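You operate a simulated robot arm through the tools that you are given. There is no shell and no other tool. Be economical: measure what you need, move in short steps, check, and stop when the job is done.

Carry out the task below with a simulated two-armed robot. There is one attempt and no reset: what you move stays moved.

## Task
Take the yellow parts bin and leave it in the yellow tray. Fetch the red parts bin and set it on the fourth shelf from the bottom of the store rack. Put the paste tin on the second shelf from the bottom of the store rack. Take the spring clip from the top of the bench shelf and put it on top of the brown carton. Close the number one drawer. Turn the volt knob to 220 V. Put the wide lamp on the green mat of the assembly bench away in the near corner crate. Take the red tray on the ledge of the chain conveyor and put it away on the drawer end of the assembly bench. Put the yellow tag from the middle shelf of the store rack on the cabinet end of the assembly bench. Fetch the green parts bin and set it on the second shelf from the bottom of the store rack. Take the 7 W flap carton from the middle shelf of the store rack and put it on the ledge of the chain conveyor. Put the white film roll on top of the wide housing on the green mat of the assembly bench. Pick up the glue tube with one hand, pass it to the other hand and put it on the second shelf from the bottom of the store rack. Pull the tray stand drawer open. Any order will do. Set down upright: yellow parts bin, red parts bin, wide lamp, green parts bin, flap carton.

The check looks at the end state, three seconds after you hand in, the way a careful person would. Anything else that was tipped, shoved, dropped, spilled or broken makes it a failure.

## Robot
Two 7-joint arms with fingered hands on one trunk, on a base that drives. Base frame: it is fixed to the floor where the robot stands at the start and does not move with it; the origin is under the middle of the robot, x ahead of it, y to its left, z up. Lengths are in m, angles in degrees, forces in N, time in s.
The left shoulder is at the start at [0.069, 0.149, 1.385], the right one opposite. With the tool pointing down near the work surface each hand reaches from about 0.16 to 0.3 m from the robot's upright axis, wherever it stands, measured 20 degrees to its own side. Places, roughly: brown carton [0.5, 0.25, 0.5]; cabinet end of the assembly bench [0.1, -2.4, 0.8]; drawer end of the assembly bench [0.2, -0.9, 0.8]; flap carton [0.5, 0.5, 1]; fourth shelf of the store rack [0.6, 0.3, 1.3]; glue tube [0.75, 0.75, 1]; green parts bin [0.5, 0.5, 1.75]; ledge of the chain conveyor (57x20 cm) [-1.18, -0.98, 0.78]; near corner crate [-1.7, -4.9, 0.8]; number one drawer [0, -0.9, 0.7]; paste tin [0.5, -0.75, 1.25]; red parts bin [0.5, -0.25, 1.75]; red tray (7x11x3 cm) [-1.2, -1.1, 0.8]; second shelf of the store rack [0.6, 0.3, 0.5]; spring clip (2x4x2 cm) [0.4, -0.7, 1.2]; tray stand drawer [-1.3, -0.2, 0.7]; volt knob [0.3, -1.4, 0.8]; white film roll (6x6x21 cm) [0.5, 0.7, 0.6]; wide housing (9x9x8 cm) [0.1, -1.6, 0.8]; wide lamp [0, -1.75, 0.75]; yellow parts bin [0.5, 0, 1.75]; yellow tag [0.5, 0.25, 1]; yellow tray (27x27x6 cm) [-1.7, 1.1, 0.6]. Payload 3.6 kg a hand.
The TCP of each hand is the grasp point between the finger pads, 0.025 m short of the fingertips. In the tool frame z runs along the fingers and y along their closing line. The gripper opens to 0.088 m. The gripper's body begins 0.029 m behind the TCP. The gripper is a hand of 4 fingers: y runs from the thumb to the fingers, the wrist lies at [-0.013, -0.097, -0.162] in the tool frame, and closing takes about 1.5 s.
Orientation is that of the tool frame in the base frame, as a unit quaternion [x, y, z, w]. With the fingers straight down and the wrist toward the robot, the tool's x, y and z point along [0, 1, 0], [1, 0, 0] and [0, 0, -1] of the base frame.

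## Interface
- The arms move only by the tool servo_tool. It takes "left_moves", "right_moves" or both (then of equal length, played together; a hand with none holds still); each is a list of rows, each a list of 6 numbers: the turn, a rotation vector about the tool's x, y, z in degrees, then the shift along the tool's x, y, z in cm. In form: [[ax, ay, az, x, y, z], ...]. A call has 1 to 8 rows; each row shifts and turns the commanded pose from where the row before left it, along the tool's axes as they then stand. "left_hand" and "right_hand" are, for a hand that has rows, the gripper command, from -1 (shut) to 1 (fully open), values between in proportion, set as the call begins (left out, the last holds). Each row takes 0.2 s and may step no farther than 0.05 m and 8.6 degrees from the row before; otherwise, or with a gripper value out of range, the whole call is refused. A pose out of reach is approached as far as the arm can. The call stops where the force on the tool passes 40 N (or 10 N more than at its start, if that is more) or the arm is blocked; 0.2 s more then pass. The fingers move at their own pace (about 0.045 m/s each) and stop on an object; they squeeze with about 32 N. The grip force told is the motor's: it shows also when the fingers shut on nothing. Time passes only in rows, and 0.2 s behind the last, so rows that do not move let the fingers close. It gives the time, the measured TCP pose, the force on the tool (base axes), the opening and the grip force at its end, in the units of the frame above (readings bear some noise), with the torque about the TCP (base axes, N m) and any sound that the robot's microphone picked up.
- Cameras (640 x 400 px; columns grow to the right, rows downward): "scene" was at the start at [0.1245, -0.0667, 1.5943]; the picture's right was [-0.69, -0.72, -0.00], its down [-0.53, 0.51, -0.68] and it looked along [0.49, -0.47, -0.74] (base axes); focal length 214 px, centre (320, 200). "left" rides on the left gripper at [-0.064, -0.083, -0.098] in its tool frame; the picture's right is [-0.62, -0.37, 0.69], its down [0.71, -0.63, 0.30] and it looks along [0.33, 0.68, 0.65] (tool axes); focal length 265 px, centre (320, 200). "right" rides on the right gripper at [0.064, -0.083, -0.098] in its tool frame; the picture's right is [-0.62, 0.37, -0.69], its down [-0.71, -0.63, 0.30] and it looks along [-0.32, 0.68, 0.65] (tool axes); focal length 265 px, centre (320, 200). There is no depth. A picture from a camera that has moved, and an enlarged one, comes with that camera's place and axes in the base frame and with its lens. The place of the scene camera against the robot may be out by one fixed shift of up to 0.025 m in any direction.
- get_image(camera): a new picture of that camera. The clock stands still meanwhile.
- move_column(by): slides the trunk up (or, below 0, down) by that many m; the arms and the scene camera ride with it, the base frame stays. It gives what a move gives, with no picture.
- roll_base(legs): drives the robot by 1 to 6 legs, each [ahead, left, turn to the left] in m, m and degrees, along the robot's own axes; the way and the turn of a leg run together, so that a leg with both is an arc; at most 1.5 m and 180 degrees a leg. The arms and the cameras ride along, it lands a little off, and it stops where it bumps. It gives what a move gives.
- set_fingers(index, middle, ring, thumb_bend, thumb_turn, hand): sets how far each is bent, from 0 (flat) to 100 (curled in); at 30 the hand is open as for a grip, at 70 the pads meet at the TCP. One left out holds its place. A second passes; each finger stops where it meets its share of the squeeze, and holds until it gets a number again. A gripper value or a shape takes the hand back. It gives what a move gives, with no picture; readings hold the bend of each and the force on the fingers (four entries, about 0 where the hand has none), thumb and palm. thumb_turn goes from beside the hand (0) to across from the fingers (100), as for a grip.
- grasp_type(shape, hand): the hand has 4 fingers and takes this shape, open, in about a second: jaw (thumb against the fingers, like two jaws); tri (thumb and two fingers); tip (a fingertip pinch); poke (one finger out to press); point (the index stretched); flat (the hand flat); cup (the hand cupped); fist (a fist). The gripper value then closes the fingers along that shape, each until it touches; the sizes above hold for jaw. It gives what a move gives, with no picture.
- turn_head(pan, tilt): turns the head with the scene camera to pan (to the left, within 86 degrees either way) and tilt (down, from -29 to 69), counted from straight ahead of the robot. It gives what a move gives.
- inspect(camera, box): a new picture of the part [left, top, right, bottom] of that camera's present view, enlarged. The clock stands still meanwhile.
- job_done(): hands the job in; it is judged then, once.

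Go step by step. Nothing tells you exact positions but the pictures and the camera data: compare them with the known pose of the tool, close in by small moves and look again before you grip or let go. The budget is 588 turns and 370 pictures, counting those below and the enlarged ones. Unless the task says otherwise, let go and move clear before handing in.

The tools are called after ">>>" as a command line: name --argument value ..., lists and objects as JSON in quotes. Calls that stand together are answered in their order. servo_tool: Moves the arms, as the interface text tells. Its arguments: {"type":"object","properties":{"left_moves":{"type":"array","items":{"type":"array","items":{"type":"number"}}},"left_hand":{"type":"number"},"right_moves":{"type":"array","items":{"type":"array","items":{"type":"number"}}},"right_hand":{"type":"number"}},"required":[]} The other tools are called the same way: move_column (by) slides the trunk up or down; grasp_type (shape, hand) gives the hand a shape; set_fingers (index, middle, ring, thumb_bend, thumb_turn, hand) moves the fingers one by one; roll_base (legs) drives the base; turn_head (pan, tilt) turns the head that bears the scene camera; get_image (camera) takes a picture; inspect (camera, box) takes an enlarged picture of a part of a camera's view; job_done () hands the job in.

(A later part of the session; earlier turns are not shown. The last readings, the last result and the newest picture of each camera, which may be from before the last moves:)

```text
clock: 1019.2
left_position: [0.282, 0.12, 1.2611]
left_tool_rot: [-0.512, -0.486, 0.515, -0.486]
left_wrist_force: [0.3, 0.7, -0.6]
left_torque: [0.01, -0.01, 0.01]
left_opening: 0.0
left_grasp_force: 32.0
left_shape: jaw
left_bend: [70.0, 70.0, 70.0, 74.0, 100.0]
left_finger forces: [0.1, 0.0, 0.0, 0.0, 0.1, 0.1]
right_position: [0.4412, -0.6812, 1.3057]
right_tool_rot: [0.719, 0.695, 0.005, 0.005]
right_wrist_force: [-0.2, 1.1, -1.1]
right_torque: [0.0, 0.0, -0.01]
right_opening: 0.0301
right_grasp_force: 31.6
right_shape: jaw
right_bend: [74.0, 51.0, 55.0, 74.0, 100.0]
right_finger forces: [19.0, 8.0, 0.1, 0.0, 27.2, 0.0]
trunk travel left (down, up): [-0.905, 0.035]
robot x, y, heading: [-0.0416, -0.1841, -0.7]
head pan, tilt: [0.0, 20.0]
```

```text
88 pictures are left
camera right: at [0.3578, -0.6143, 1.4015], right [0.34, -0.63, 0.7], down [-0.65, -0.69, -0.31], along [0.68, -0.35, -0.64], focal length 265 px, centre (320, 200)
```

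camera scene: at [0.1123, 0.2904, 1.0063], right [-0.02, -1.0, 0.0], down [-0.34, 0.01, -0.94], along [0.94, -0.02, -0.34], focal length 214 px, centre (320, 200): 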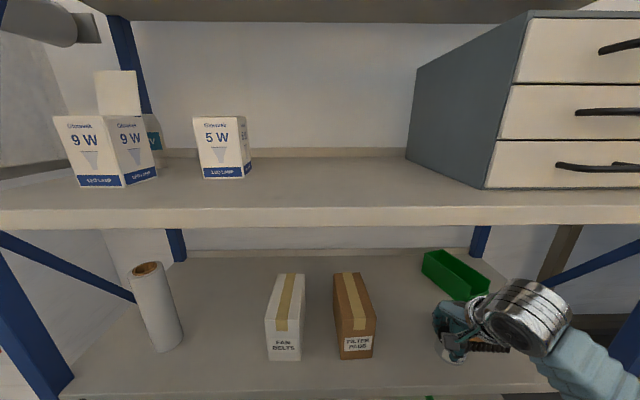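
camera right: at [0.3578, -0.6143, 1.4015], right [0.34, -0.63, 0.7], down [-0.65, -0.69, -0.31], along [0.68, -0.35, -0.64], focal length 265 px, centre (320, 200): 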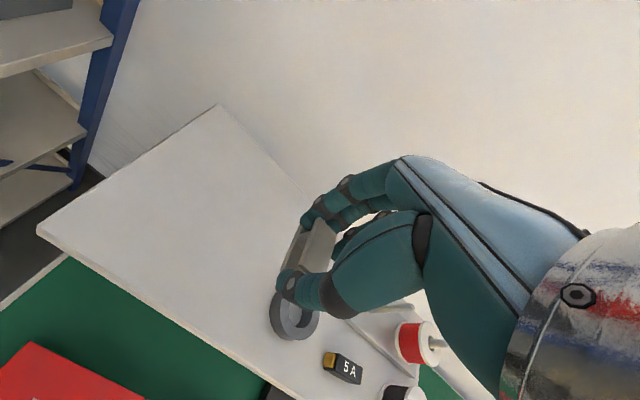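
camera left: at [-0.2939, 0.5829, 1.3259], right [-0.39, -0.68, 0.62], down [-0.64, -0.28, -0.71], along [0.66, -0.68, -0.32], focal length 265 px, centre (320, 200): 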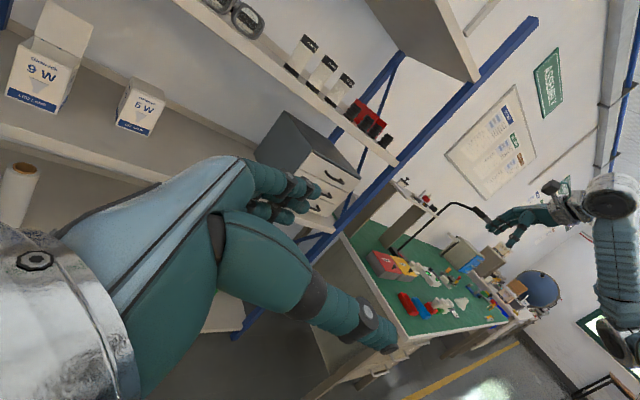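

Clip held. Retract and go to shelf two's brown carton.

>>> servo_tool --right_moves '[[0, 0, 0, 4, -1.6, 0], [0, 0, 0, 4, -1.6, 0], [0, 0, 0, 4, -1.6, 0], [0, 0, 0, 0, 0, 0]]'

>>> roll_base --legs '[[-0.5, 0, 0.6], [0, 0.62, 0]]'

>>> servo_tool --right_moves '[[0, 0, 0, 3.5, 1, 1.5], [0, 0, 0, 3.5, 1, 1.5], [0, 0, 0, 3.5, 1, 0], [0, 0, 0, 0, 0, 0]]'

>>> move_column --by -0.4

>>> move_column --by -0.18

>>> get_image --camera "scene"

```text
clock: 1020.2
left_position: [0.2758, 0.1222, 1.2622]
left_tool_rot: [-0.514, -0.484, 0.514, -0.487]
left_wrist_force: [0.1, 0.7, -0.4]
left_torque: [-0.02, -0.01, 0.02]
left_opening: 0.0001
left_grasp_force: 32.8
left_shape: jaw
left_bend: [70.0, 70.0, 70.0, 74.0, 100.0]
left_finger forces: [0.1, 0.1, 0.1, 0.0, 0.0, 0.0]
right_position: [0.3924, -0.5587, 1.3052]
right_tool_rot: [0.719, 0.695, 0.006, 0.007]
right_wrist_force: [-1.1, 0.4, -0.1]
right_torque: [-0.01, 0.0, -0.01]
right_opening: 0.0298
right_grasp_force: 31.7
right_shape: jaw
right_bend: [74.0, 51.0, 55.0, 74.0, 100.0]
right_finger forces: [18.9, 8.1, 0.1, 0.0, 27.0, 0.0]
trunk travel left (down, up): [-0.905, 0.035]
robot x, y, heading: [-0.0387, -0.186, -0.7]
head pan, tilt: [0.0, 20.0]
```

```text
clock: 1034.9
left_position: [-0.2285, 0.7453, 1.2606]
left_tool_rot: [-0.509, -0.488, 0.512, -0.491]
left_wrist_force: [0.3, 0.1, -0.7]
left_torque: [0.0, 0.0, 0.01]
left_opening: 0.0002
left_grasp_force: 31.7
left_shape: jaw
left_bend: [70.0, 70.0, 70.0, 74.0, 100.0]
left_finger forces: [0.0, 0.0, 0.1, 0.0, 0.1, 0.0]
right_position: [-0.101, 0.0669, 1.3045]
right_tool_rot: [0.714, 0.701, 0.006, 0.007]
right_wrist_force: [-0.4, 0.8, -0.8]
right_torque: [0.0, 0.02, -0.02]
right_opening: 0.0302
right_grasp_force: 32.2
right_shape: jaw
right_bend: [74.0, 51.0, 55.0, 74.0, 100.0]
right_finger forces: [19.0, 8.0, 0.0, 0.1, 27.2, 0.0]
trunk travel left (down, up): [-0.905, 0.035]
robot x, y, heading: [-0.5391, 0.4278, 0.1]
head pan, tilt: [0.0, 20.0]
```

```text
clock: 1035.9
left_position: [-0.2272, 0.7429, 1.2615]
left_tool_rot: [-0.509, -0.489, 0.511, -0.491]
left_wrist_force: [-0.2, -0.2, 0.6]
left_torque: [0.01, 0.0, 0.01]
left_opening: 0.0
left_grasp_force: 31.8
left_shape: jaw
left_bend: [70.0, 70.0, 70.0, 74.0, 100.0]
left_finger forces: [0.0, 0.0, 0.0, 0.0, 0.0, 0.0]
right_position: [-0.0653, 0.1694, 1.2769]
right_tool_rot: [0.714, 0.7, 0.006, 0.007]
right_wrist_force: [0.2, -0.7, -0.3]
right_torque: [0.02, 0.0, 0.02]
right_opening: 0.03
right_grasp_force: 32.2
right_shape: jaw
right_bend: [74.0, 51.0, 55.0, 74.0, 100.0]
right_finger forces: [19.0, 8.1, 0.0, 0.1, 27.1, 0.1]
trunk travel left (down, up): [-0.905, 0.035]
robot x, y, heading: [-0.5406, 0.4311, 0.1]
head pan, tilt: [0.0, 20.0]
```

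```text
clock: 1039.8
left_position: [-0.2262, 0.745, 0.8617]
left_tool_rot: [-0.509, -0.489, 0.512, -0.491]
left_wrist_force: [0.5, 0.6, 0.2]
left_torque: [-0.04, 0.01, -0.01]
left_opening: 0.0
left_grasp_force: 32.2
left_shape: jaw
left_bend: [70.0, 70.0, 70.0, 74.0, 100.0]
left_finger forces: [0.0, 0.0, 0.0, 0.0, 0.0, 0.0]
right_position: [-0.0649, 0.1703, 0.8777]
right_tool_rot: [0.714, 0.7, 0.005, 0.008]
right_wrist_force: [0.2, 0.1, -0.5]
right_torque: [0.01, 0.0, 0.02]
right_opening: 0.03
right_grasp_force: 32.0
right_shape: jaw
right_bend: [74.0, 51.0, 55.0, 74.0, 100.0]
right_finger forces: [19.0, 8.1, 0.0, 0.1, 27.1, 0.0]
trunk travel left (down, up): [-0.505, 0.435]
robot x, y, heading: [-0.5378, 0.4354, -0.2]
head pan, tilt: [0.0, 20.0]
```

```text
clock: 1041.8
left_position: [-0.2276, 0.7446, 0.6811]
left_tool_rot: [-0.51, -0.488, 0.512, -0.49]
left_wrist_force: [-0.3, 0.4, -0.9]
left_torque: [-0.03, 0.01, -0.01]
left_opening: 0.0
left_grasp_force: 31.7
left_shape: jaw
left_bend: [70.0, 70.0, 70.0, 74.0, 100.0]
left_finger forces: [0.1, 0.0, 0.1, 0.1, 0.0, 0.0]
right_position: [-0.0653, 0.1699, 0.698]
right_tool_rot: [0.714, 0.7, 0.005, 0.007]
right_wrist_force: [0.2, -0.8, -0.3]
right_torque: [0.03, -0.01, -0.01]
right_opening: 0.0299
right_grasp_force: 31.7
right_shape: jaw
right_bend: [74.0, 51.0, 55.0, 74.0, 100.0]
right_finger forces: [19.1, 8.1, 0.1, 0.0, 27.2, 0.0]
trunk travel left (down, up): [-0.325, 0.615]
robot x, y, heading: [-0.5374, 0.429, 0.1]
head pan, tilt: [0.0, 20.0]
```

```text
87 pictures are left
camera scene: at [-0.3778, 0.4192, 1.0864], right [0.0, -1.0, 0.0], down [-0.34, 0.0, -0.94], along [0.94, 0.0, -0.34], focal length 214 px, centre (320, 200)
```

scene: 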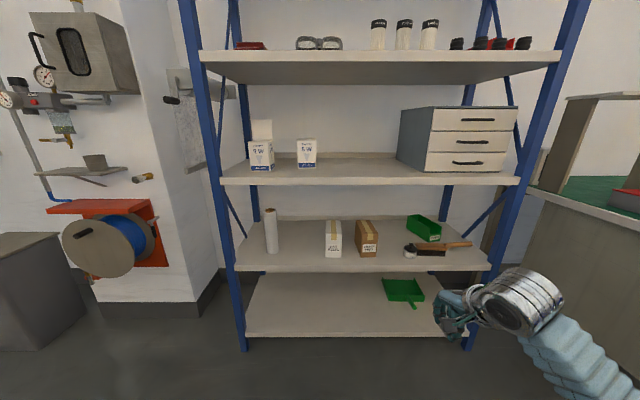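

The brown carton's top is at z≈0.616. To clear the shelf above with my wrist I pitch the hand forward ~20°, then drive in.

>>> servo_tool --right_moves '[[-7, 0, 0, 0, 0, 0], [-7, 0, 0, 0, 0, 0], [-7, 0, 0, 0, 0, 0], [0, 0, 0, 0, 0, 0]]'

>>> roll_base --legs '[[0, 0.055, 0], [0.5, 0, 0]]'

>>> get_image --camera "right"

>>> get_image --camera "scene"

```text
clock: 1042.8
left_position: [-0.2273, 0.745, 0.6805]
left_tool_rot: [-0.509, -0.487, 0.512, -0.491]
left_wrist_force: [0.5, -0.4, -0.5]
left_torque: [-0.01, -0.02, 0.02]
left_opening: 0.0
left_grasp_force: 32.4
left_shape: jaw
left_bend: [70.0, 70.0, 70.0, 74.0, 100.0]
left_finger forces: [0.1, 0.0, 0.0, 0.0, 0.0, 0.0]
right_position: [-0.0643, 0.1689, 0.6959]
right_tool_rot: [0.7, 0.687, 0.134, 0.138]
right_wrist_force: [-0.1, -0.1, 0.1]
right_torque: [-0.02, 0.0, 0.03]
right_opening: 0.0299
right_grasp_force: 32.4
right_shape: jaw
right_bend: [74.0, 50.0, 55.0, 74.0, 100.0]
right_finger forces: [18.9, 8.1, 0.0, 0.0, 27.2, 0.0]
trunk travel left (down, up): [-0.325, 0.615]
robot x, y, heading: [-0.5366, 0.4338, 0.1]
head pan, tilt: [0.0, 20.0]
```

```text
clock: 1050.6
left_position: [0.2742, 0.7993, 0.6807]
left_tool_rot: [-0.509, -0.488, 0.512, -0.49]
left_wrist_force: [-0.2, 0.0, -0.4]
left_torque: [-0.04, 0.02, 0.01]
left_opening: 0.0
left_grasp_force: 31.8
left_shape: jaw
left_bend: [70.0, 70.0, 70.0, 74.0, 100.0]
left_finger forces: [0.0, 0.0, 0.0, 0.1, 0.0, 0.0]
right_position: [0.4363, 0.2238, 0.6967]
right_tool_rot: [0.701, 0.687, 0.134, 0.136]
right_wrist_force: [0.6, 0.0, 0.8]
right_torque: [-0.01, 0.02, -0.03]
right_opening: 0.03
right_grasp_force: 31.9
right_shape: jaw
right_bend: [74.0, 50.0, 55.0, 74.0, 100.0]
right_finger forces: [19.0, 8.0, 0.0, 0.0, 27.3, 0.0]
trunk travel left (down, up): [-0.325, 0.615]
robot x, y, heading: [-0.0361, 0.4861, 0.1]
head pan, tilt: [0.0, 20.0]
```

```text
86 pictures are left
camera right: at [0.3235, 0.2908, 0.7558], right [0.07, -0.62, 0.78], down [-0.48, -0.7, -0.52], along [0.87, -0.34, -0.35], focal length 265 px, centre (320, 200)
```

right: 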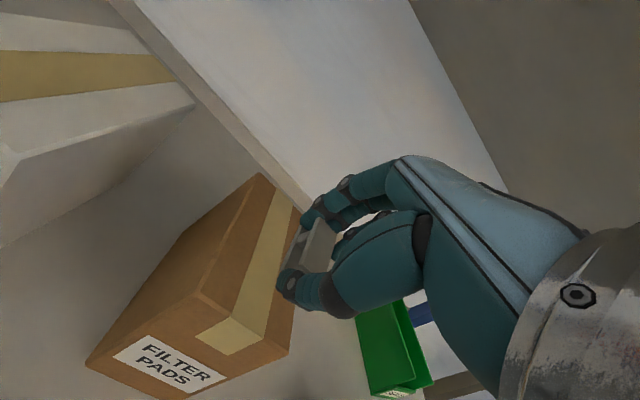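

```text
85 pictures are left
camera scene: at [0.1248, 0.4739, 1.0863], right [0.0, -1.0, 0.0], down [-0.34, 0.0, -0.94], along [0.94, 0.0, -0.34], focal length 214 px, centre (320, 200)
```

scene: 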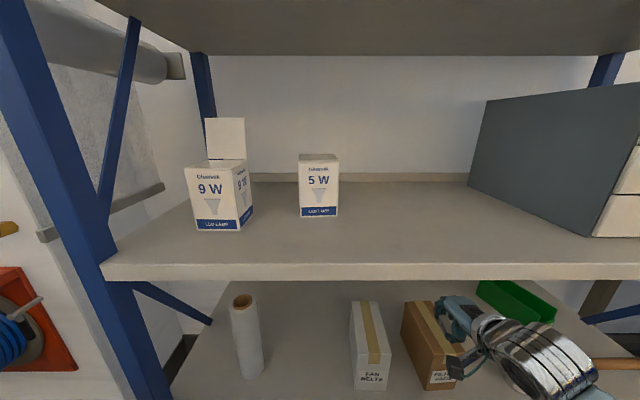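

>>> servo_tool --right_moves '[[0, 0, 0, -1, 2.5, 1], [0, 0, 0, -0.9, 2.5, 1], [0, 0, 0, 0, -0.6, 1.5], [0, 0, 0, 0, -0.5, 1.2], [0, 0, 0, 0, 0, 0]]'

>>> get_image --camera "right"

```text
clock: 1051.8
left_position: [0.2726, 0.7985, 0.6808]
left_tool_rot: [-0.51, -0.488, 0.511, -0.491]
left_wrist_force: [0.5, 0.3, -0.1]
left_torque: [-0.01, 0.03, 0.03]
left_opening: 0.0
left_grasp_force: 31.7
left_shape: jaw
left_bend: [70.0, 70.0, 70.0, 74.0, 100.0]
left_finger forces: [0.0, 0.0, 0.0, 0.1, 0.0, 0.0]
right_position: [0.4876, 0.2058, 0.6712]
right_tool_rot: [0.701, 0.686, 0.135, 0.139]
right_wrist_force: [-3.8, 0.6, 12.8]
right_torque: [-0.01, 0.2, 0.03]
right_opening: 0.0316
right_grasp_force: 32.5
right_shape: jaw
right_bend: [74.0, 49.0, 55.0, 76.0, 100.0]
right_finger forces: [20.4, 9.8, 0.1, 0.0, 43.0, 0.0]
trunk travel left (down, up): [-0.325, 0.615]
robot x, y, heading: [-0.0357, 0.4843, 0.0]
head pan, tilt: [0.0, 20.0]
```

```text
84 pictures are left
camera right: at [0.3735, 0.2727, 0.729], right [0.06, -0.62, 0.78], down [-0.48, -0.71, -0.52], along [0.87, -0.34, -0.34], focal length 265 px, centre (320, 200)
```

right: 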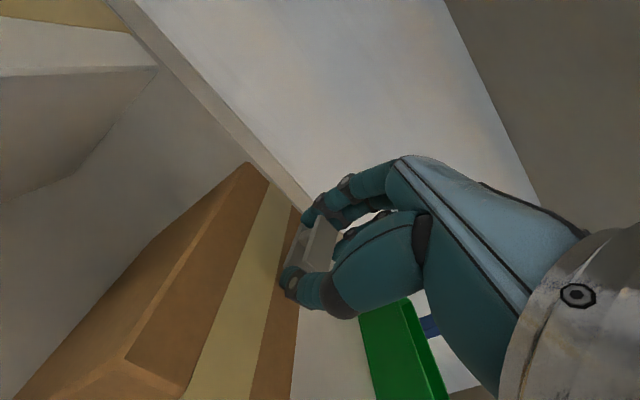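

Contact with the carton top. I reduce the pitch to lay the clip flatter, touch again, then release.

>>> servo_tool --right_moves '[[6, 0, 0, 0, 0.2, -0.5], [6, 0, 0, 0, 0, 0], [0, 0, 0, 0, -0.1, 0.6], [0, 0, 0, 0, -0.1, 0.6], [0, 0, 0, 0, 0, 0]]'

>>> servo_tool --right_moves '[[0, 0, 0, 0, 0, 0], [0, 0, 0, 0, 0, 0], [0, 0, 0, 0, 0, 0], [0, 0, 0, 0, 0, 0], [0, 0, 0, 0, 0, 0], [0, 0, 0, 0, 0, 0]]' --right_hand 0.3

>>> get_image --camera "right"

```text
clock: 1053.0
left_position: [0.272, 0.8001, 0.6826]
left_tool_rot: [-0.51, -0.487, 0.511, -0.492]
left_wrist_force: [-0.1, 0.2, 0.1]
left_torque: [-0.03, 0.0, 0.0]
left_opening: 0.0
left_grasp_force: 32.1
left_shape: jaw
left_bend: [70.0, 70.0, 70.0, 74.0, 100.0]
left_finger forces: [0.0, 0.1, 0.0, 0.0, 0.0, 0.0]
right_position: [0.4886, 0.2045, 0.6669]
right_tool_rot: [0.711, 0.697, 0.064, 0.067]
right_wrist_force: [-3.9, 0.2, 23.9]
right_torque: [-0.01, 0.45, -0.02]
right_opening: 0.0325
right_grasp_force: 31.7
right_shape: jaw
right_bend: [74.0, 48.0, 55.0, 77.0, 100.0]
right_finger forces: [21.1, 10.6, 0.0, 0.0, 55.8, 0.0]
trunk travel left (down, up): [-0.325, 0.615]
robot x, y, heading: [-0.0369, 0.485, 0.3]
head pan, tilt: [0.0, 20.0]
```

```text
clock: 1054.4
left_position: [0.2723, 0.8011, 0.6822]
left_tool_rot: [-0.509, -0.487, 0.512, -0.492]
left_wrist_force: [-0.5, 0.3, -0.6]
left_torque: [0.01, 0.03, 0.01]
left_opening: 0.0001
left_grasp_force: 32.1
left_shape: jaw
left_bend: [70.0, 70.0, 70.0, 74.0, 100.0]
left_finger forces: [0.0, 0.0, 0.1, 0.0, 0.0, 0.0]
right_position: [0.4873, 0.2059, 0.667]
right_tool_rot: [0.712, 0.696, 0.064, 0.067]
right_wrist_force: [0.6, -1.4, 28.7]
right_torque: [-0.02, 0.35, 0.0]
right_opening: 0.0477
right_grasp_force: 0.1
right_shape: jaw
right_bend: [28.0, 39.0, 36.0, 77.0, 100.0]
right_finger forces: [0.1, 0.0, 0.0, 0.0, 28.5, 0.1]
trunk travel left (down, up): [-0.325, 0.615]
robot x, y, heading: [-0.0368, 0.484, 0.1]
head pan, tilt: [0.0, 20.0]
```

```text
83 pictures are left
camera right: at [0.3887, 0.2714, 0.7473], right [0.22, -0.62, 0.75], down [-0.58, -0.7, -0.41], along [0.78, -0.34, -0.52], focal length 265 px, centre (320, 200)
```

right: 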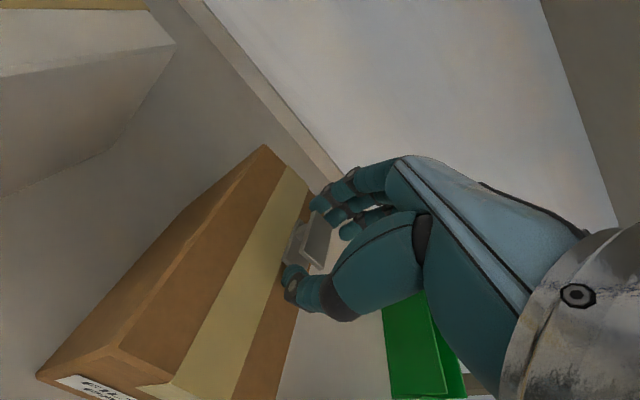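

>>> servo_tool --right_moves '[[0, 0, 0, 0, 0.1, -0.6], [0, 0, 0, 0, 0, 0], [0, 0, 0, 0, 0, 0]]' --right_hand 0.8

>>> servo_tool --right_moves '[[0, 0, 0, 0, 0, 0], [0, 0, 0, 0, 0.3, -1.5], [0, 0, 0, 0, -2, -1], [0, 0, 0, 0, -4, 0], [0, 0, 0, 0, 0, 0]]'

>>> get_image --camera "right"

```text
clock: 1055.2
left_position: [0.2751, 0.7999, 0.6811]
left_tool_rot: [-0.509, -0.487, 0.511, -0.492]
left_wrist_force: [-0.1, -0.3, 0.0]
left_torque: [-0.04, 0.0, 0.01]
left_opening: 0.0001
left_grasp_force: 31.8
left_shape: jaw
left_bend: [70.0, 70.0, 70.0, 74.0, 100.0]
left_finger forces: [0.0, 0.0, 0.0, 0.0, 0.0, 0.1]
right_position: [0.488, 0.206, 0.6707]
right_tool_rot: [0.712, 0.696, 0.064, 0.066]
right_wrist_force: [8.1, -1.1, 25.4]
right_torque: [0.02, 0.24, -0.01]
right_opening: 0.0445
right_grasp_force: 0.0
right_shape: jaw
right_bend: [29.0, 32.0, 30.0, 54.0, 100.0]
right_finger forces: [0.1, 0.0, 0.1, 0.0, 25.4, 0.0]
trunk travel left (down, up): [-0.325, 0.615]
robot x, y, heading: [-0.0376, 0.4891, 0.0]
head pan, tilt: [0.0, 20.0]
```

```text
clock: 1056.4
left_position: [0.2754, 0.7988, 0.6807]
left_tool_rot: [-0.509, -0.488, 0.511, -0.491]
left_wrist_force: [0.7, -0.2, 0.1]
left_torque: [0.01, 0.0, 0.01]
left_opening: 0.0
left_grasp_force: 32.4
left_shape: jaw
left_bend: [70.0, 70.0, 70.0, 74.0, 100.0]
left_finger forces: [0.1, 0.1, 0.1, 0.1, 0.1, 0.1]
right_position: [0.427, 0.2039, 0.6818]
right_tool_rot: [0.712, 0.697, 0.061, 0.062]
right_wrist_force: [0.5, -0.4, -0.5]
right_torque: [0.02, 0.01, 0.0]
right_opening: 0.0793
right_grasp_force: 0.1
right_shape: jaw
right_bend: [29.0, 32.0, 30.0, 34.0, 98.0]
right_finger forces: [0.1, 0.0, 0.0, 0.1, 0.1, 0.0]
trunk travel left (down, up): [-0.325, 0.615]
robot x, y, heading: [-0.0381, 0.4869, -0.2]
head pan, tilt: [0.0, 20.0]
```

```text
82 pictures are left
camera right: at [0.3292, 0.2709, 0.7633], right [0.23, -0.62, 0.75], down [-0.58, -0.7, -0.41], along [0.78, -0.34, -0.53], focal length 265 px, centre (320, 200)
```

right: 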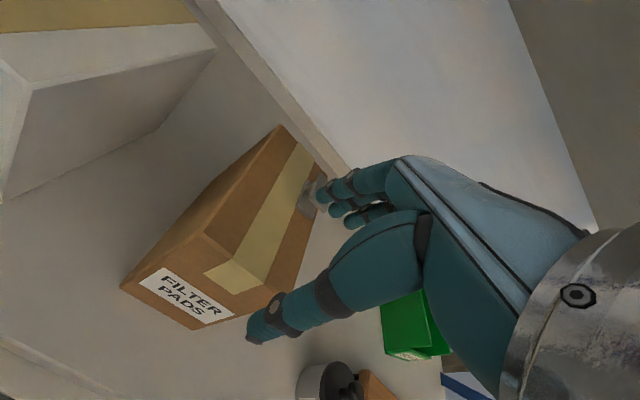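

>>> roll_base --legs '[[-0.2, 0, 0]]'

>>> inspect --camera "scene" --box '[330, 250, 470, 370]'

```text
clock: 1059.5
left_position: [0.0822, 0.799, 0.6817]
left_tool_rot: [-0.508, -0.489, 0.511, -0.491]
left_wrist_force: [-0.8, 0.5, -0.1]
left_torque: [0.03, 0.01, 0.01]
left_opening: 0.0003
left_grasp_force: 31.6
left_shape: jaw
left_bend: [70.0, 70.0, 70.0, 74.0, 100.0]
left_finger forces: [0.0, 0.0, 0.0, 0.0, 0.0, 0.1]
right_position: [0.2338, 0.2056, 0.6821]
right_tool_rot: [0.711, 0.697, 0.062, 0.064]
right_wrist_force: [-0.1, -0.2, -0.6]
right_torque: [0.03, 0.02, 0.01]
right_opening: 0.0792
right_grasp_force: 0.0
right_shape: jaw
right_bend: [29.0, 32.0, 30.0, 34.0, 98.0]
right_finger forces: [0.1, 0.1, 0.1, 0.0, 0.0, 0.0]
trunk travel left (down, up): [-0.325, 0.615]
robot x, y, heading: [-0.23, 0.4843, 0.5]
head pan, tilt: [0.0, 20.0]
```

```text
3.33 times, centred on (400, 310) of scene
camera zoom: at [-0.0711, 0.4737, 1.0863], right [0.0, -1.0, 0.0], down [-0.34, 0.0, -0.94], along [0.94, 0.0, -0.34], focal length 715 px, centre (53, -167)
```

zoom: 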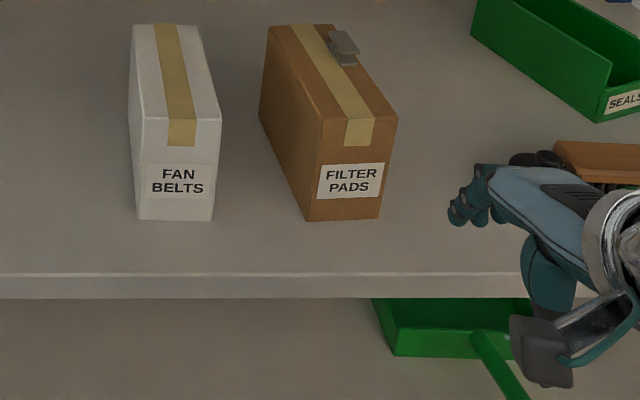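

The clip rests on the brown carton. Next the film roll: I turn the right hand into the 45° side-grip pose.

>>> servo_tool --right_moves '[[-2.32, -2.24, -7.33, 0, 0, 0], [-2.32, -2.24, -7.33, 0, 0, 0], [-2.32, -2.24, -7.33, 0, 0, 0], [-2.32, -2.24, -7.33, 0, 0, 0], [-2.32, -2.24, -7.33, 0, 0, 0], [-2.32, -2.24, -7.33, 0, 0, 0], [-2.32, -2.24, -7.33, 0, 0, 0], [-2.32, -2.24, -7.33, 0, 0, 0]]' --right_hand 1

>>> servo_tool --right_moves '[[-2.32, -2.24, -7.33, 0, 0, 0], [-2.32, -2.24, -7.33, 0, 0, 0], [-2.32, -2.24, -7.33, 0, 0, 0], [-2.32, -2.24, -7.33, 0, 0, 0], [0, 0, 0, 0, 0, 0]]'

>>> roll_base --legs '[[0, 0.4, 0]]'

>>> get_image --camera "right"

```text
clock: 1061.3
left_position: [0.0817, 0.7995, 0.6814]
left_tool_rot: [-0.509, -0.489, 0.511, -0.491]
left_wrist_force: [0.5, 0.2, 0.1]
left_torque: [-0.01, 0.01, -0.01]
left_opening: 0.0
left_grasp_force: 31.8
left_shape: jaw
left_bend: [70.0, 70.0, 70.0, 74.0, 100.0]
left_finger forces: [0.0, 0.0, 0.0, 0.1, 0.1, 0.0]
right_position: [0.234, 0.2057, 0.6819]
right_tool_rot: [0.263, 0.918, 0.024, 0.295]
right_wrist_force: [-0.8, -0.1, 0.9]
right_torque: [0.0, -0.01, 0.02]
right_opening: 0.0874
right_grasp_force: 0.0
right_shape: jaw
right_bend: [30.0, 30.0, 30.0, 30.0, 98.0]
right_finger forces: [0.0, 0.0, 0.0, 0.0, 0.1, 0.0]
trunk travel left (down, up): [-0.325, 0.615]
robot x, y, heading: [-0.2329, 0.4877, 0.0]
head pan, tilt: [0.0, 20.0]
```

```text
clock: 1062.5
left_position: [0.0806, 0.7991, 0.6812]
left_tool_rot: [-0.508, -0.489, 0.512, -0.491]
left_wrist_force: [0.6, 0.0, -0.5]
left_torque: [-0.02, 0.01, 0.0]
left_opening: 0.0
left_grasp_force: 32.5
left_shape: jaw
left_bend: [70.0, 70.0, 70.0, 74.0, 100.0]
left_finger forces: [0.0, 0.1, 0.0, 0.0, 0.0, 0.0]
right_position: [0.2355, 0.2035, 0.6811]
right_tool_rot: [-0.001, 0.924, 0.0, 0.383]
right_wrist_force: [-0.2, 0.7, 0.5]
right_torque: [-0.02, -0.02, -0.02]
right_opening: 0.0875
right_grasp_force: 0.1
right_shape: jaw
right_bend: [30.0, 30.0, 30.0, 30.0, 98.0]
right_finger forces: [0.0, 0.0, 0.0, 0.0, 0.0, 0.0]
trunk travel left (down, up): [-0.325, 0.615]
robot x, y, heading: [-0.2322, 0.486, 0.2]
head pan, tilt: [0.0, 20.0]
```

```text
clock: 1068.0
left_position: [0.0819, 1.186, 0.6822]
left_tool_rot: [-0.509, -0.489, 0.512, -0.49]
left_wrist_force: [-0.3, 0.9, 0.1]
left_torque: [-0.01, 0.02, 0.04]
left_opening: 0.0
left_grasp_force: 32.5
left_shape: jaw
left_bend: [70.0, 70.0, 70.0, 74.0, 100.0]
left_finger forces: [0.1, 0.1, 0.0, 0.0, 0.0, 0.0]
right_position: [0.2337, 0.5907, 0.6814]
right_tool_rot: [0.002, 0.924, 0.0, 0.382]
right_wrist_force: [0.1, -0.7, -0.9]
right_torque: [-0.02, -0.03, 0.02]
right_opening: 0.0876
right_grasp_force: 0.1
right_shape: jaw
right_bend: [30.0, 30.0, 30.0, 30.0, 98.0]
right_finger forces: [0.0, 0.0, 0.0, 0.0, 0.1, 0.0]
trunk travel left (down, up): [-0.325, 0.615]
robot x, y, heading: [-0.2324, 0.8753, -0.2]
head pan, tilt: [0.0, 20.0]
```

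```text
80 pictures are left
camera right: at [0.1174, 0.508, 0.7053], right [-0.05, 0.37, 0.93], down [0.72, -0.63, 0.29], along [0.69, 0.68, -0.23], focal length 265 px, centre (320, 200)
```

right: 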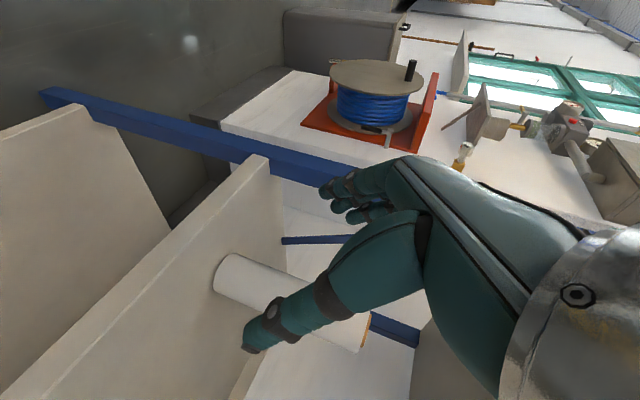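

I flatten the right hand to nearly horizontal for gripping the standing roll, shift left 8 cm and approach.

>>> servo_tool --right_moves '[[0, -7, 0, 0, 0, 0], [0, -7, 0, 0, 0, 0], [0, -7, 0, 0, 0, 0], [0, -7, 0, 0, 0, 0], [0, -7, 0, 0, 0, 0], [0, 0, 0, 0, 0, 0]]'

>>> roll_base --legs '[[0, 0.08, 0], [0.12, 0, 0]]'

>>> get_image --camera "right"

>>> get_image --camera "scene"

```text
clock: 1069.4
left_position: [0.0836, 1.1865, 0.6811]
left_tool_rot: [-0.51, -0.487, 0.513, -0.49]
left_wrist_force: [-0.4, -0.5, 1.0]
left_torque: [0.0, 0.02, 0.01]
left_opening: 0.0001
left_grasp_force: 32.0
left_shape: jaw
left_bend: [70.0, 70.0, 70.0, 74.0, 100.0]
left_finger forces: [0.0, 0.1, 0.0, 0.0, 0.0, 0.0]
right_position: [0.2336, 0.5903, 0.6811]
right_tool_rot: [0.002, 0.766, -0.001, 0.643]
right_wrist_force: [0.4, 0.0, -0.5]
right_torque: [0.01, 0.01, -0.02]
right_opening: 0.0877
right_grasp_force: 0.0
right_shape: jaw
right_bend: [30.0, 30.0, 30.0, 30.0, 98.0]
right_finger forces: [0.0, 0.0, 0.0, 0.1, 0.0, 0.0]
trunk travel left (down, up): [-0.325, 0.615]
robot x, y, heading: [-0.2347, 0.8778, -0.3]
head pan, tilt: [0.0, 20.0]
```

```text
clock: 1072.9
left_position: [0.2036, 1.2669, 0.6812]
left_tool_rot: [-0.51, -0.487, 0.513, -0.49]
left_wrist_force: [-0.6, -0.7, -1.0]
left_torque: [0.01, 0.0, 0.01]
left_opening: 0.0002
left_grasp_force: 32.0
left_shape: jaw
left_bend: [70.0, 70.0, 70.0, 74.0, 100.0]
left_finger forces: [0.0, 0.0, 0.0, 0.1, 0.0, 0.0]
right_position: [0.3516, 0.6701, 0.6797]
right_tool_rot: [0.003, 0.766, -0.002, 0.642]
right_wrist_force: [0.6, 0.5, -0.1]
right_torque: [-0.02, -0.02, 0.0]
right_opening: 0.0875
right_grasp_force: 0.0
right_shape: jaw
right_bend: [30.0, 30.0, 30.0, 30.0, 98.0]
right_finger forces: [0.0, 0.0, 0.1, 0.0, 0.1, 0.0]
trunk travel left (down, up): [-0.325, 0.615]
robot x, y, heading: [-0.1082, 0.957, -0.5]
head pan, tilt: [0.0, 20.0]
```

```text
79 pictures are left
camera right: at [0.2432, 0.5878, 0.634], right [-0.57, 0.37, 0.73], down [0.42, -0.63, 0.65], along [0.71, 0.68, 0.2], focal length 265 px, centre (320, 200)
```

right: 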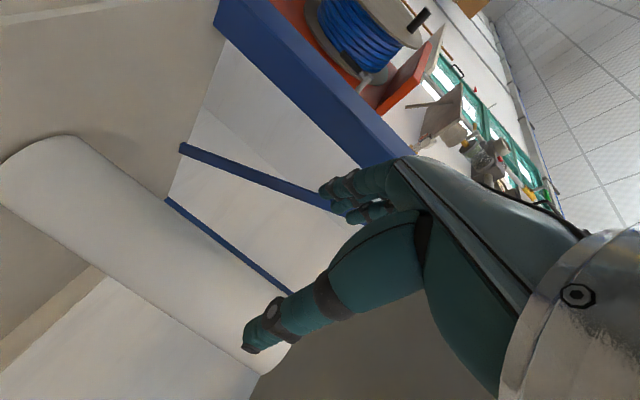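

```text
78 pictures are left
camera scene: at [0.0523, 0.9441, 1.0863], right [0.0, -1.0, 0.0], down [-0.34, 0.0, -0.94], along [0.94, 0.0, -0.34], focal length 214 px, centre (320, 200)
```

scene: 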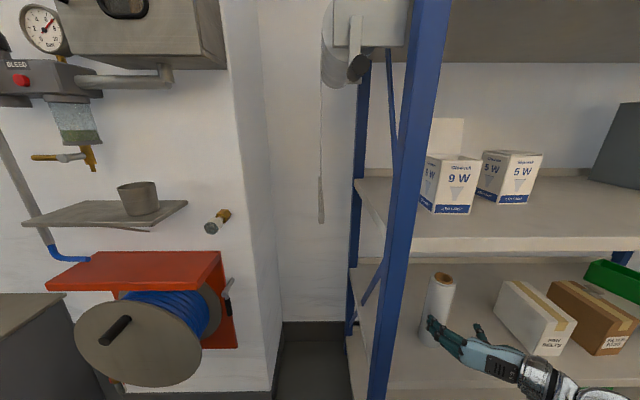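

Roll axis ≈ (0.515, 0.67). I advance so the roll passes between thumb and fingers.

>>> servo_tool --right_moves '[[0, 0, 0, 2, 0, 2], [0, 0, 0, 1.3, 0, 4], [0, 0, 0, 0, 0, 4], [0, 0, 0, 0, 0, 3], [0, 0, 0, 0, 0, 0]]'

>>> get_image --camera "right"

```text
clock: 1074.1
left_position: [0.203, 1.2656, 0.6822]
left_tool_rot: [-0.51, -0.487, 0.513, -0.489]
left_wrist_force: [0.5, -0.1, -0.5]
left_torque: [0.01, -0.03, -0.02]
left_opening: 0.0
left_grasp_force: 32.6
left_shape: jaw
left_bend: [70.0, 70.0, 70.0, 74.0, 100.0]
left_finger forces: [0.0, 0.0, 0.0, 0.0, 0.0, 0.0]
right_position: [0.4771, 0.6683, 0.628]
right_tool_rot: [0.003, 0.767, -0.002, 0.642]
right_wrist_force: [-1.3, -1.6, 0.5]
right_torque: [-0.05, 0.04, 0.01]
right_opening: 0.0878
right_grasp_force: 0.0
right_shape: jaw
right_bend: [30.0, 30.0, 30.0, 28.0, 98.0]
right_finger forces: [0.1, 0.0, 0.0, 0.1, 1.5, 0.1]
trunk travel left (down, up): [-0.325, 0.615]
robot x, y, heading: [-0.1081, 0.9587, -0.4]
head pan, tilt: [0.0, 20.0]
```

```text
77 pictures are left
camera right: at [0.3669, 0.5857, 0.5804], right [-0.57, 0.37, 0.73], down [0.42, -0.63, 0.65], along [0.71, 0.68, 0.2], focal length 265 px, centre (320, 200)
```

right: 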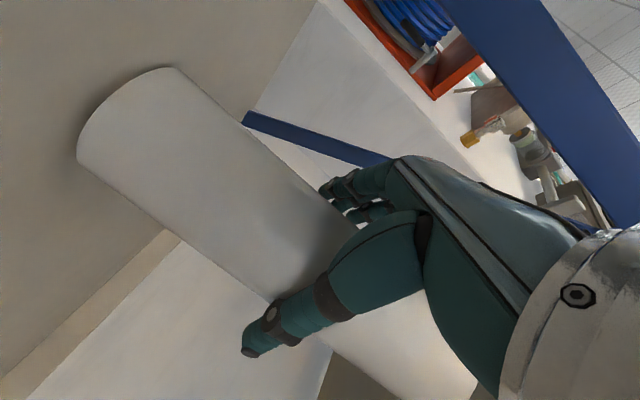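

>>> servo_tool --right_moves '[[0, 0, 0, 0, -0.5, 0], [0, 0, 0, 0, 0, 1.2], [0, 0, 0, 0, 0, 1.3], [0, 0, 0, 0, 0, 0]]'

>>> servo_tool --right_moves '[[0, 0, 0, 0, 0, 0], [0, 0, 0, 0, 0, 0], [0, 0, 0, 0, 0, 0], [0, 0, 0, 0, 0, 0], [0, 0, 0, 0, 0, 0], [0, 0, 0, 0, 0, 0]]' --right_hand -1

>>> get_image --camera "right"

```text
clock: 1075.1
left_position: [0.2032, 1.2674, 0.681]
left_tool_rot: [-0.51, -0.487, 0.513, -0.489]
left_wrist_force: [-1.0, 0.2, -0.9]
left_torque: [0.0, 0.0, -0.04]
left_opening: 0.0
left_grasp_force: 32.0
left_shape: jaw
left_bend: [70.0, 70.0, 70.0, 74.0, 100.0]
left_finger forces: [0.0, 0.0, 0.0, 0.1, 0.0, 0.0]
right_position: [0.4997, 0.6648, 0.6223]
right_tool_rot: [0.003, 0.767, -0.002, 0.642]
right_wrist_force: [-1.2, -0.7, 1.3]
right_torque: [-0.02, 0.01, 0.0]
right_opening: 0.0879
right_grasp_force: 0.1
right_shape: jaw
right_bend: [30.0, 30.0, 30.0, 29.0, 98.0]
right_finger forces: [0.0, 0.0, 0.0, 0.0, 1.3, 0.0]
trunk travel left (down, up): [-0.325, 0.615]
robot x, y, heading: [-0.1066, 0.9565, -0.2]
head pan, tilt: [0.0, 20.0]
```

```text
clock: 1076.5
left_position: [0.203, 1.2663, 0.6808]
left_tool_rot: [-0.511, -0.486, 0.513, -0.489]
left_wrist_force: [0.2, 0.4, 0.2]
left_torque: [0.0, 0.02, -0.04]
left_opening: 0.0
left_grasp_force: 31.6
left_shape: jaw
left_bend: [70.0, 70.0, 70.0, 74.0, 100.0]
left_finger forces: [0.1, 0.0, 0.1, 0.0, 0.0, 0.1]
right_position: [0.4993, 0.6649, 0.6214]
right_tool_rot: [0.002, 0.767, -0.001, 0.641]
right_wrist_force: [-0.1, 0.8, -0.5]
right_torque: [0.04, -0.05, -0.03]
right_opening: 0.0241
right_grasp_force: 31.9
right_shape: jaw
right_bend: [72.0, 70.0, 71.0, 71.0, 97.0]
right_finger forces: [35.6, 19.1, 3.4, 0.0, 59.1, 0.0]
trunk travel left (down, up): [-0.325, 0.615]
robot x, y, heading: [-0.1096, 0.9591, -0.2]
head pan, tilt: [0.0, 20.0]
```

```text
76 pictures are left
camera right: at [0.3909, 0.5817, 0.5754], right [-0.57, 0.37, 0.73], down [0.42, -0.63, 0.65], along [0.7, 0.68, 0.2], focal length 265 px, centre (320, 200)
```

right: 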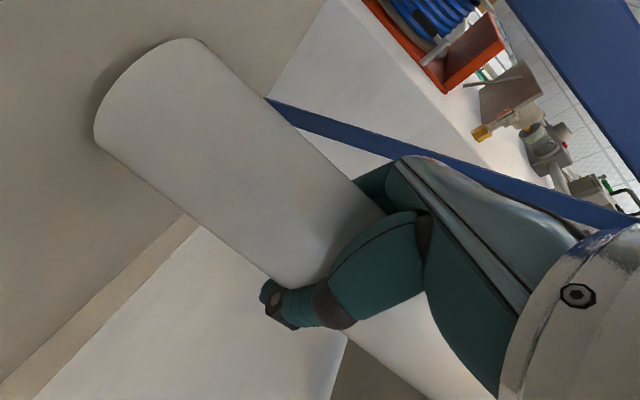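

>>> servo_tool --right_moves '[[0, 0, 0, -1.5, 0, -0.3], [0, 0, 0, -1.5, 0, -0.3], [0, 0, 0, 0, 0, 0]]'

>>> get_image --camera "scene"

```text
clock: 1077.3
left_position: [0.2033, 1.2664, 0.6808]
left_tool_rot: [-0.51, -0.487, 0.514, -0.488]
left_wrist_force: [0.1, 0.2, 0.3]
left_torque: [0.01, 0.02, 0.02]
left_opening: 0.0
left_grasp_force: 31.9
left_shape: jaw
left_bend: [70.0, 70.0, 70.0, 74.0, 100.0]
left_finger forces: [0.0, 0.0, 0.0, 0.0, 0.0, 0.0]
right_position: [0.5004, 0.664, 0.6519]
right_tool_rot: [0.003, 0.767, -0.002, 0.642]
right_wrist_force: [0.6, -0.5, -3.9]
right_torque: [0.05, -0.08, 0.04]
right_opening: 0.0242
right_grasp_force: 32.0
right_shape: jaw
right_bend: [72.0, 70.0, 71.0, 71.0, 97.0]
right_finger forces: [35.5, 18.8, 3.6, 0.0, 59.8, 0.1]
trunk travel left (down, up): [-0.325, 0.615]
robot x, y, heading: [-0.1101, 0.9514, -0.3]
head pan, tilt: [0.0, 20.0]
```

```text
75 pictures are left
camera scene: at [0.0527, 0.9437, 1.0862], right [0.0, -1.0, 0.0], down [-0.34, 0.0, -0.94], along [0.94, 0.0, -0.34], focal length 214 px, centre (320, 200)
```

scene: 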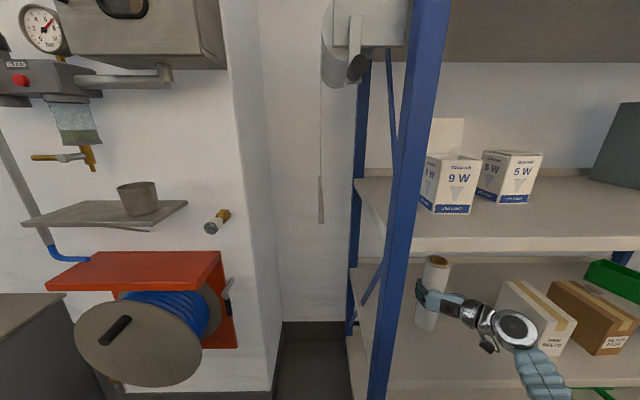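

Roll lifted. Pull straight out, raise, and slide along to the bench.

>>> roll_base --legs '[[-0.47, 0, 0]]'

>>> move_column --by 0.4

>>> roll_base --legs '[[0, -1.2, 0.3], [0, -1.07, 0]]'

>>> turn_head --pan -20 --tilt 40

>>> get_image --camera "scene"

```text
clock: 1083.8
left_position: [-0.2728, 1.2694, 0.6803]
left_tool_rot: [-0.507, -0.49, 0.511, -0.493]
left_wrist_force: [-1.2, -0.7, -0.6]
left_torque: [0.05, -0.02, 0.02]
left_opening: 0.0001
left_grasp_force: 31.9
left_shape: jaw
left_bend: [70.0, 70.0, 70.0, 74.0, 100.0]
left_finger forces: [0.0, 0.1, 0.1, 0.1, 0.0, 0.1]
right_position: [0.0314, 0.6702, 0.6526]
right_tool_rot: [-0.002, 0.767, 0.002, 0.642]
right_wrist_force: [-0.1, -0.2, -4.8]
right_torque: [0.03, -0.06, -0.02]
right_opening: 0.0242
right_grasp_force: 32.1
right_shape: jaw
right_bend: [72.0, 70.0, 71.0, 71.0, 97.0]
right_finger forces: [35.6, 19.0, 3.7, 0.0, 59.7, 0.1]
trunk travel left (down, up): [-0.325, 0.615]
robot x, y, heading: [-0.5835, 0.9569, 0.5]
head pan, tilt: [0.0, 20.0]
```

```text
clock: 1087.7
left_position: [-0.2719, 1.2698, 1.0819]
left_tool_rot: [-0.507, -0.49, 0.51, -0.493]
left_wrist_force: [0.4, -0.3, 0.8]
left_torque: [-0.01, -0.01, -0.02]
left_opening: 0.0
left_grasp_force: 32.0
left_shape: jaw
left_bend: [70.0, 70.0, 70.0, 74.0, 100.0]
left_finger forces: [0.1, 0.0, 0.0, 0.0, 0.1, 0.1]
right_position: [0.0312, 0.6688, 1.053]
right_tool_rot: [-0.002, 0.767, 0.003, 0.641]
right_wrist_force: [0.0, 0.4, -4.3]
right_torque: [0.01, -0.06, -0.01]
right_opening: 0.0244
right_grasp_force: 31.8
right_shape: jaw
right_bend: [72.0, 70.0, 71.0, 71.0, 97.0]
right_finger forces: [35.6, 19.0, 3.7, 0.0, 59.6, 0.0]
trunk travel left (down, up): [-0.725, 0.215]
robot x, y, heading: [-0.5849, 0.9545, 0.2]
head pan, tilt: [0.0, 20.0]
```

```text
clock: 1116.3
left_position: [-0.2415, -0.9756, 1.0814]
left_tool_rot: [-0.506, -0.491, 0.509, -0.494]
left_wrist_force: [0.2, 0.3, 0.5]
left_torque: [0.01, 0.01, -0.01]
left_opening: 0.0
left_grasp_force: 32.6
left_shape: jaw
left_bend: [70.0, 70.0, 70.0, 74.0, 100.0]
left_finger forces: [0.0, 0.0, 0.0, 0.0, 0.0, 0.1]
right_position: [0.0659, -1.5736, 1.0515]
right_tool_rot: [-0.005, 0.768, 0.005, 0.641]
right_wrist_force: [0.7, -0.5, -4.8]
right_torque: [0.06, -0.1, 0.02]
right_opening: 0.0242
right_grasp_force: 31.3
right_shape: jaw
right_bend: [72.0, 70.0, 71.0, 71.0, 96.0]
right_finger forces: [35.7, 18.9, 3.7, 0.0, 59.3, 0.0]
trunk travel left (down, up): [-0.725, 0.215]
robot x, y, heading: [-0.5493, -1.2949, 0.6]
head pan, tilt: [0.0, 20.0]
```

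```text
clock: 1117.2
left_position: [-0.2418, -0.9767, 1.0806]
left_tool_rot: [-0.506, -0.493, 0.508, -0.493]
left_wrist_force: [-0.4, 0.6, 0.4]
left_torque: [0.0, 0.0, -0.01]
left_opening: 0.0
left_grasp_force: 32.0
left_shape: jaw
left_bend: [70.0, 70.0, 70.0, 74.0, 100.0]
left_finger forces: [0.1, 0.0, 0.0, 0.0, 0.0, 0.0]
right_position: [0.0662, -1.5746, 1.0513]
right_tool_rot: [-0.005, 0.767, 0.005, 0.641]
right_wrist_force: [0.3, -0.7, -4.1]
right_torque: [0.01, -0.04, 0.0]
right_opening: 0.0242
right_grasp_force: 32.3
right_shape: jaw
right_bend: [72.0, 70.0, 71.0, 71.0, 96.0]
right_finger forces: [35.7, 18.9, 3.6, 0.0, 59.1, 0.0]
trunk travel left (down, up): [-0.725, 0.215]
robot x, y, heading: [-0.5484, -1.2919, 0.4]
head pan, tilt: [-20.0, 40.0]
```

```text
74 pictures are left
camera scene: at [-0.4011, -1.3317, 1.4549], right [-0.33, -0.94, 0.0], down [-0.61, 0.21, -0.77], along [0.72, -0.25, -0.64], focal length 214 px, centre (320, 200)
```

scene: 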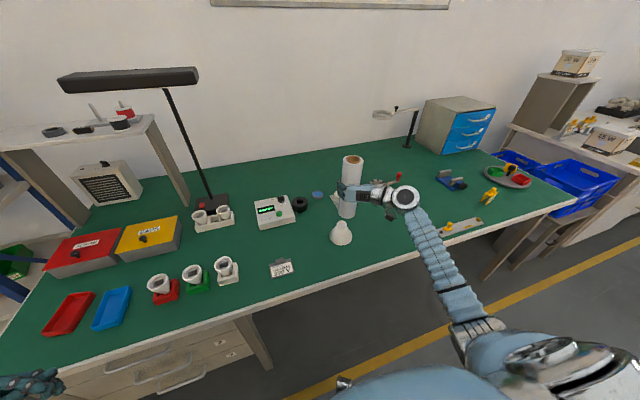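

>>> inspect --camera "scene" --box '[300, 140, 400, 260]'

>>> get_image --camera "right"

```text
3.33 times, centred on (350, 200) of scene
camera zoom: at [-0.4011, -1.3317, 1.4549], right [-0.33, -0.94, 0.0], down [-0.61, 0.21, -0.77], along [0.72, -0.25, -0.64], focal length 715 px, centre (220, 200)
```

zoom: 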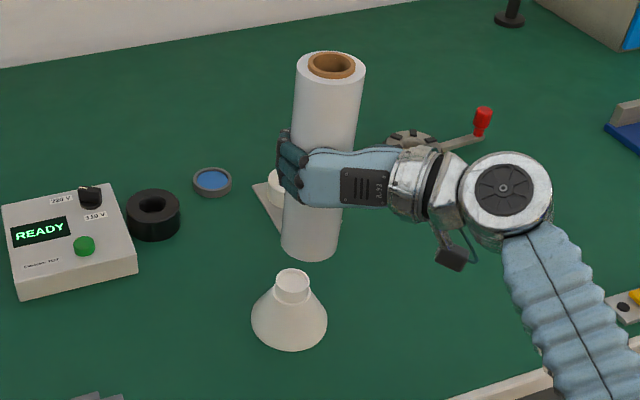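

```text
72 pictures are left
camera right: at [-0.0415, -1.6587, 1.0054], right [-0.58, 0.36, 0.73], down [0.43, -0.63, 0.65], along [0.69, 0.69, 0.2], focal length 265 px, centre (320, 200)
```

right: 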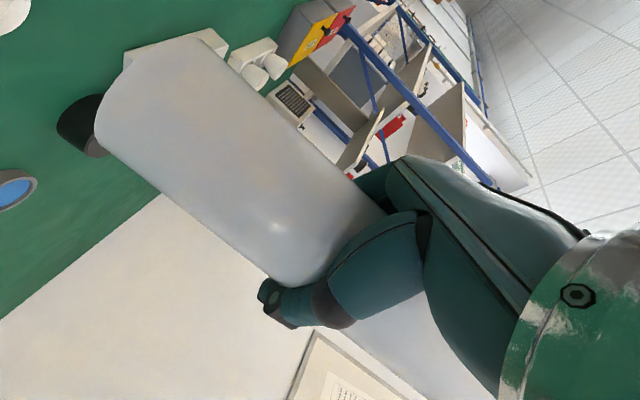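

I'll align roll and housing in the image step by step: shift left 1.5 cm and lower 3 cm first.

>>> servo_tool --right_moves '[[0, 0, 0, 1.0, 1.5, 0.2], [0, 0, 0, 2.0, 0, 0.3], [0, 0, 0, 0, 0, 0]]'

>>> inspect --camera "scene" --box '[300, 140, 400, 260]'

```text
clock: 1118.0
left_position: [-0.2397, -0.9765, 1.0811]
left_tool_rot: [-0.506, -0.492, 0.508, -0.494]
left_wrist_force: [-0.2, 0.9, 0.0]
left_torque: [0.03, -0.01, 0.03]
left_opening: 0.0
left_grasp_force: 31.6
left_shape: jaw
left_bend: [70.0, 70.0, 70.0, 74.0, 100.0]
left_finger forces: [0.0, 0.0, 0.0, 0.1, 0.0, 0.0]
right_position: [0.066, -1.559, 1.019]
right_tool_rot: [-0.004, 0.767, 0.005, 0.641]
right_wrist_force: [-1.0, 0.1, -4.2]
right_torque: [0.05, -0.05, 0.0]
right_opening: 0.024
right_grasp_force: 31.7
right_shape: jaw
right_bend: [72.0, 70.0, 71.0, 71.0, 96.0]
right_finger forces: [35.8, 18.9, 3.5, 0.1, 59.1, 0.1]
trunk travel left (down, up): [-0.725, 0.215]
robot x, y, heading: [-0.5492, -1.2907, 0.8]
head pan, tilt: [-20.0, 40.0]
```

```text
3.33 times, centred on (350, 200) of scene
camera zoom: at [-0.4007, -1.3318, 1.4548], right [-0.33, -0.94, 0.0], down [-0.61, 0.21, -0.77], along [0.72, -0.25, -0.64], focal length 715 px, centre (220, 200)
```

zoom: 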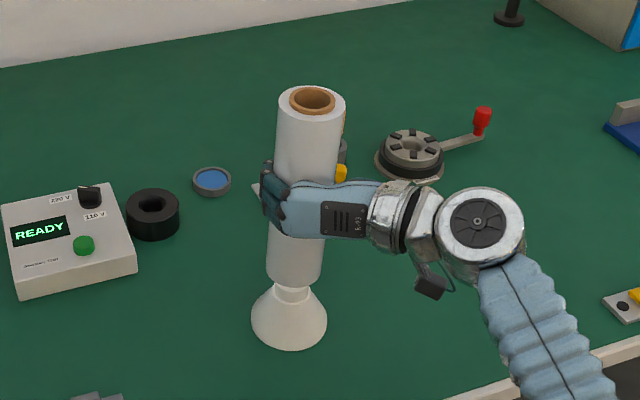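

In the image the roll bottom now coincides with the collar. I lower slowly until touch to learn the real height.

>>> servo_tool --right_moves '[[0, 0, 0, 0.5, 0, 0.09], [0, 0, 0, 0.5, 0, 0.09], [0, 0, 0, 0, 0, 0]]'

>>> inspect --camera "scene" --box '[310, 190, 370, 260]'

```text
clock: 1118.8
left_position: [-0.2413, -0.9766, 1.0806]
left_tool_rot: [-0.506, -0.491, 0.51, -0.493]
left_wrist_force: [0.2, 0.5, -0.6]
left_torque: [-0.04, 0.03, -0.01]
left_opening: 0.0
left_grasp_force: 32.4
left_shape: jaw
left_bend: [70.0, 70.0, 70.0, 74.0, 100.0]
left_finger forces: [0.1, 0.0, 0.1, 0.0, 0.1, 0.0]
right_position: [0.0664, -1.5587, 1.0096]
right_tool_rot: [-0.004, 0.767, 0.004, 0.641]
right_wrist_force: [-0.2, -0.9, -5.0]
right_torque: [0.05, -0.08, 0.01]
right_opening: 0.0243
right_grasp_force: 32.0
right_shape: jaw
right_bend: [72.0, 70.0, 71.0, 71.0, 96.0]
right_finger forces: [35.8, 18.8, 3.5, 0.0, 59.0, 0.0]
trunk travel left (down, up): [-0.725, 0.215]
robot x, y, heading: [-0.5506, -1.2918, 0.7]
head pan, tilt: [-20.0, 40.0]
```

```text
5.71 times, centred on (340, 225) of scene
camera zoom: at [-0.4007, -1.3315, 1.4548], right [-0.33, -0.94, 0.0], down [-0.61, 0.21, -0.77], along [0.72, -0.25, -0.64], focal length 1226 px, centre (206, 57)
```

zoom: 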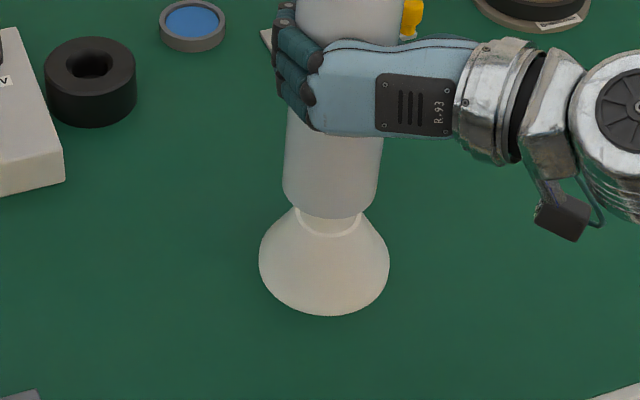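

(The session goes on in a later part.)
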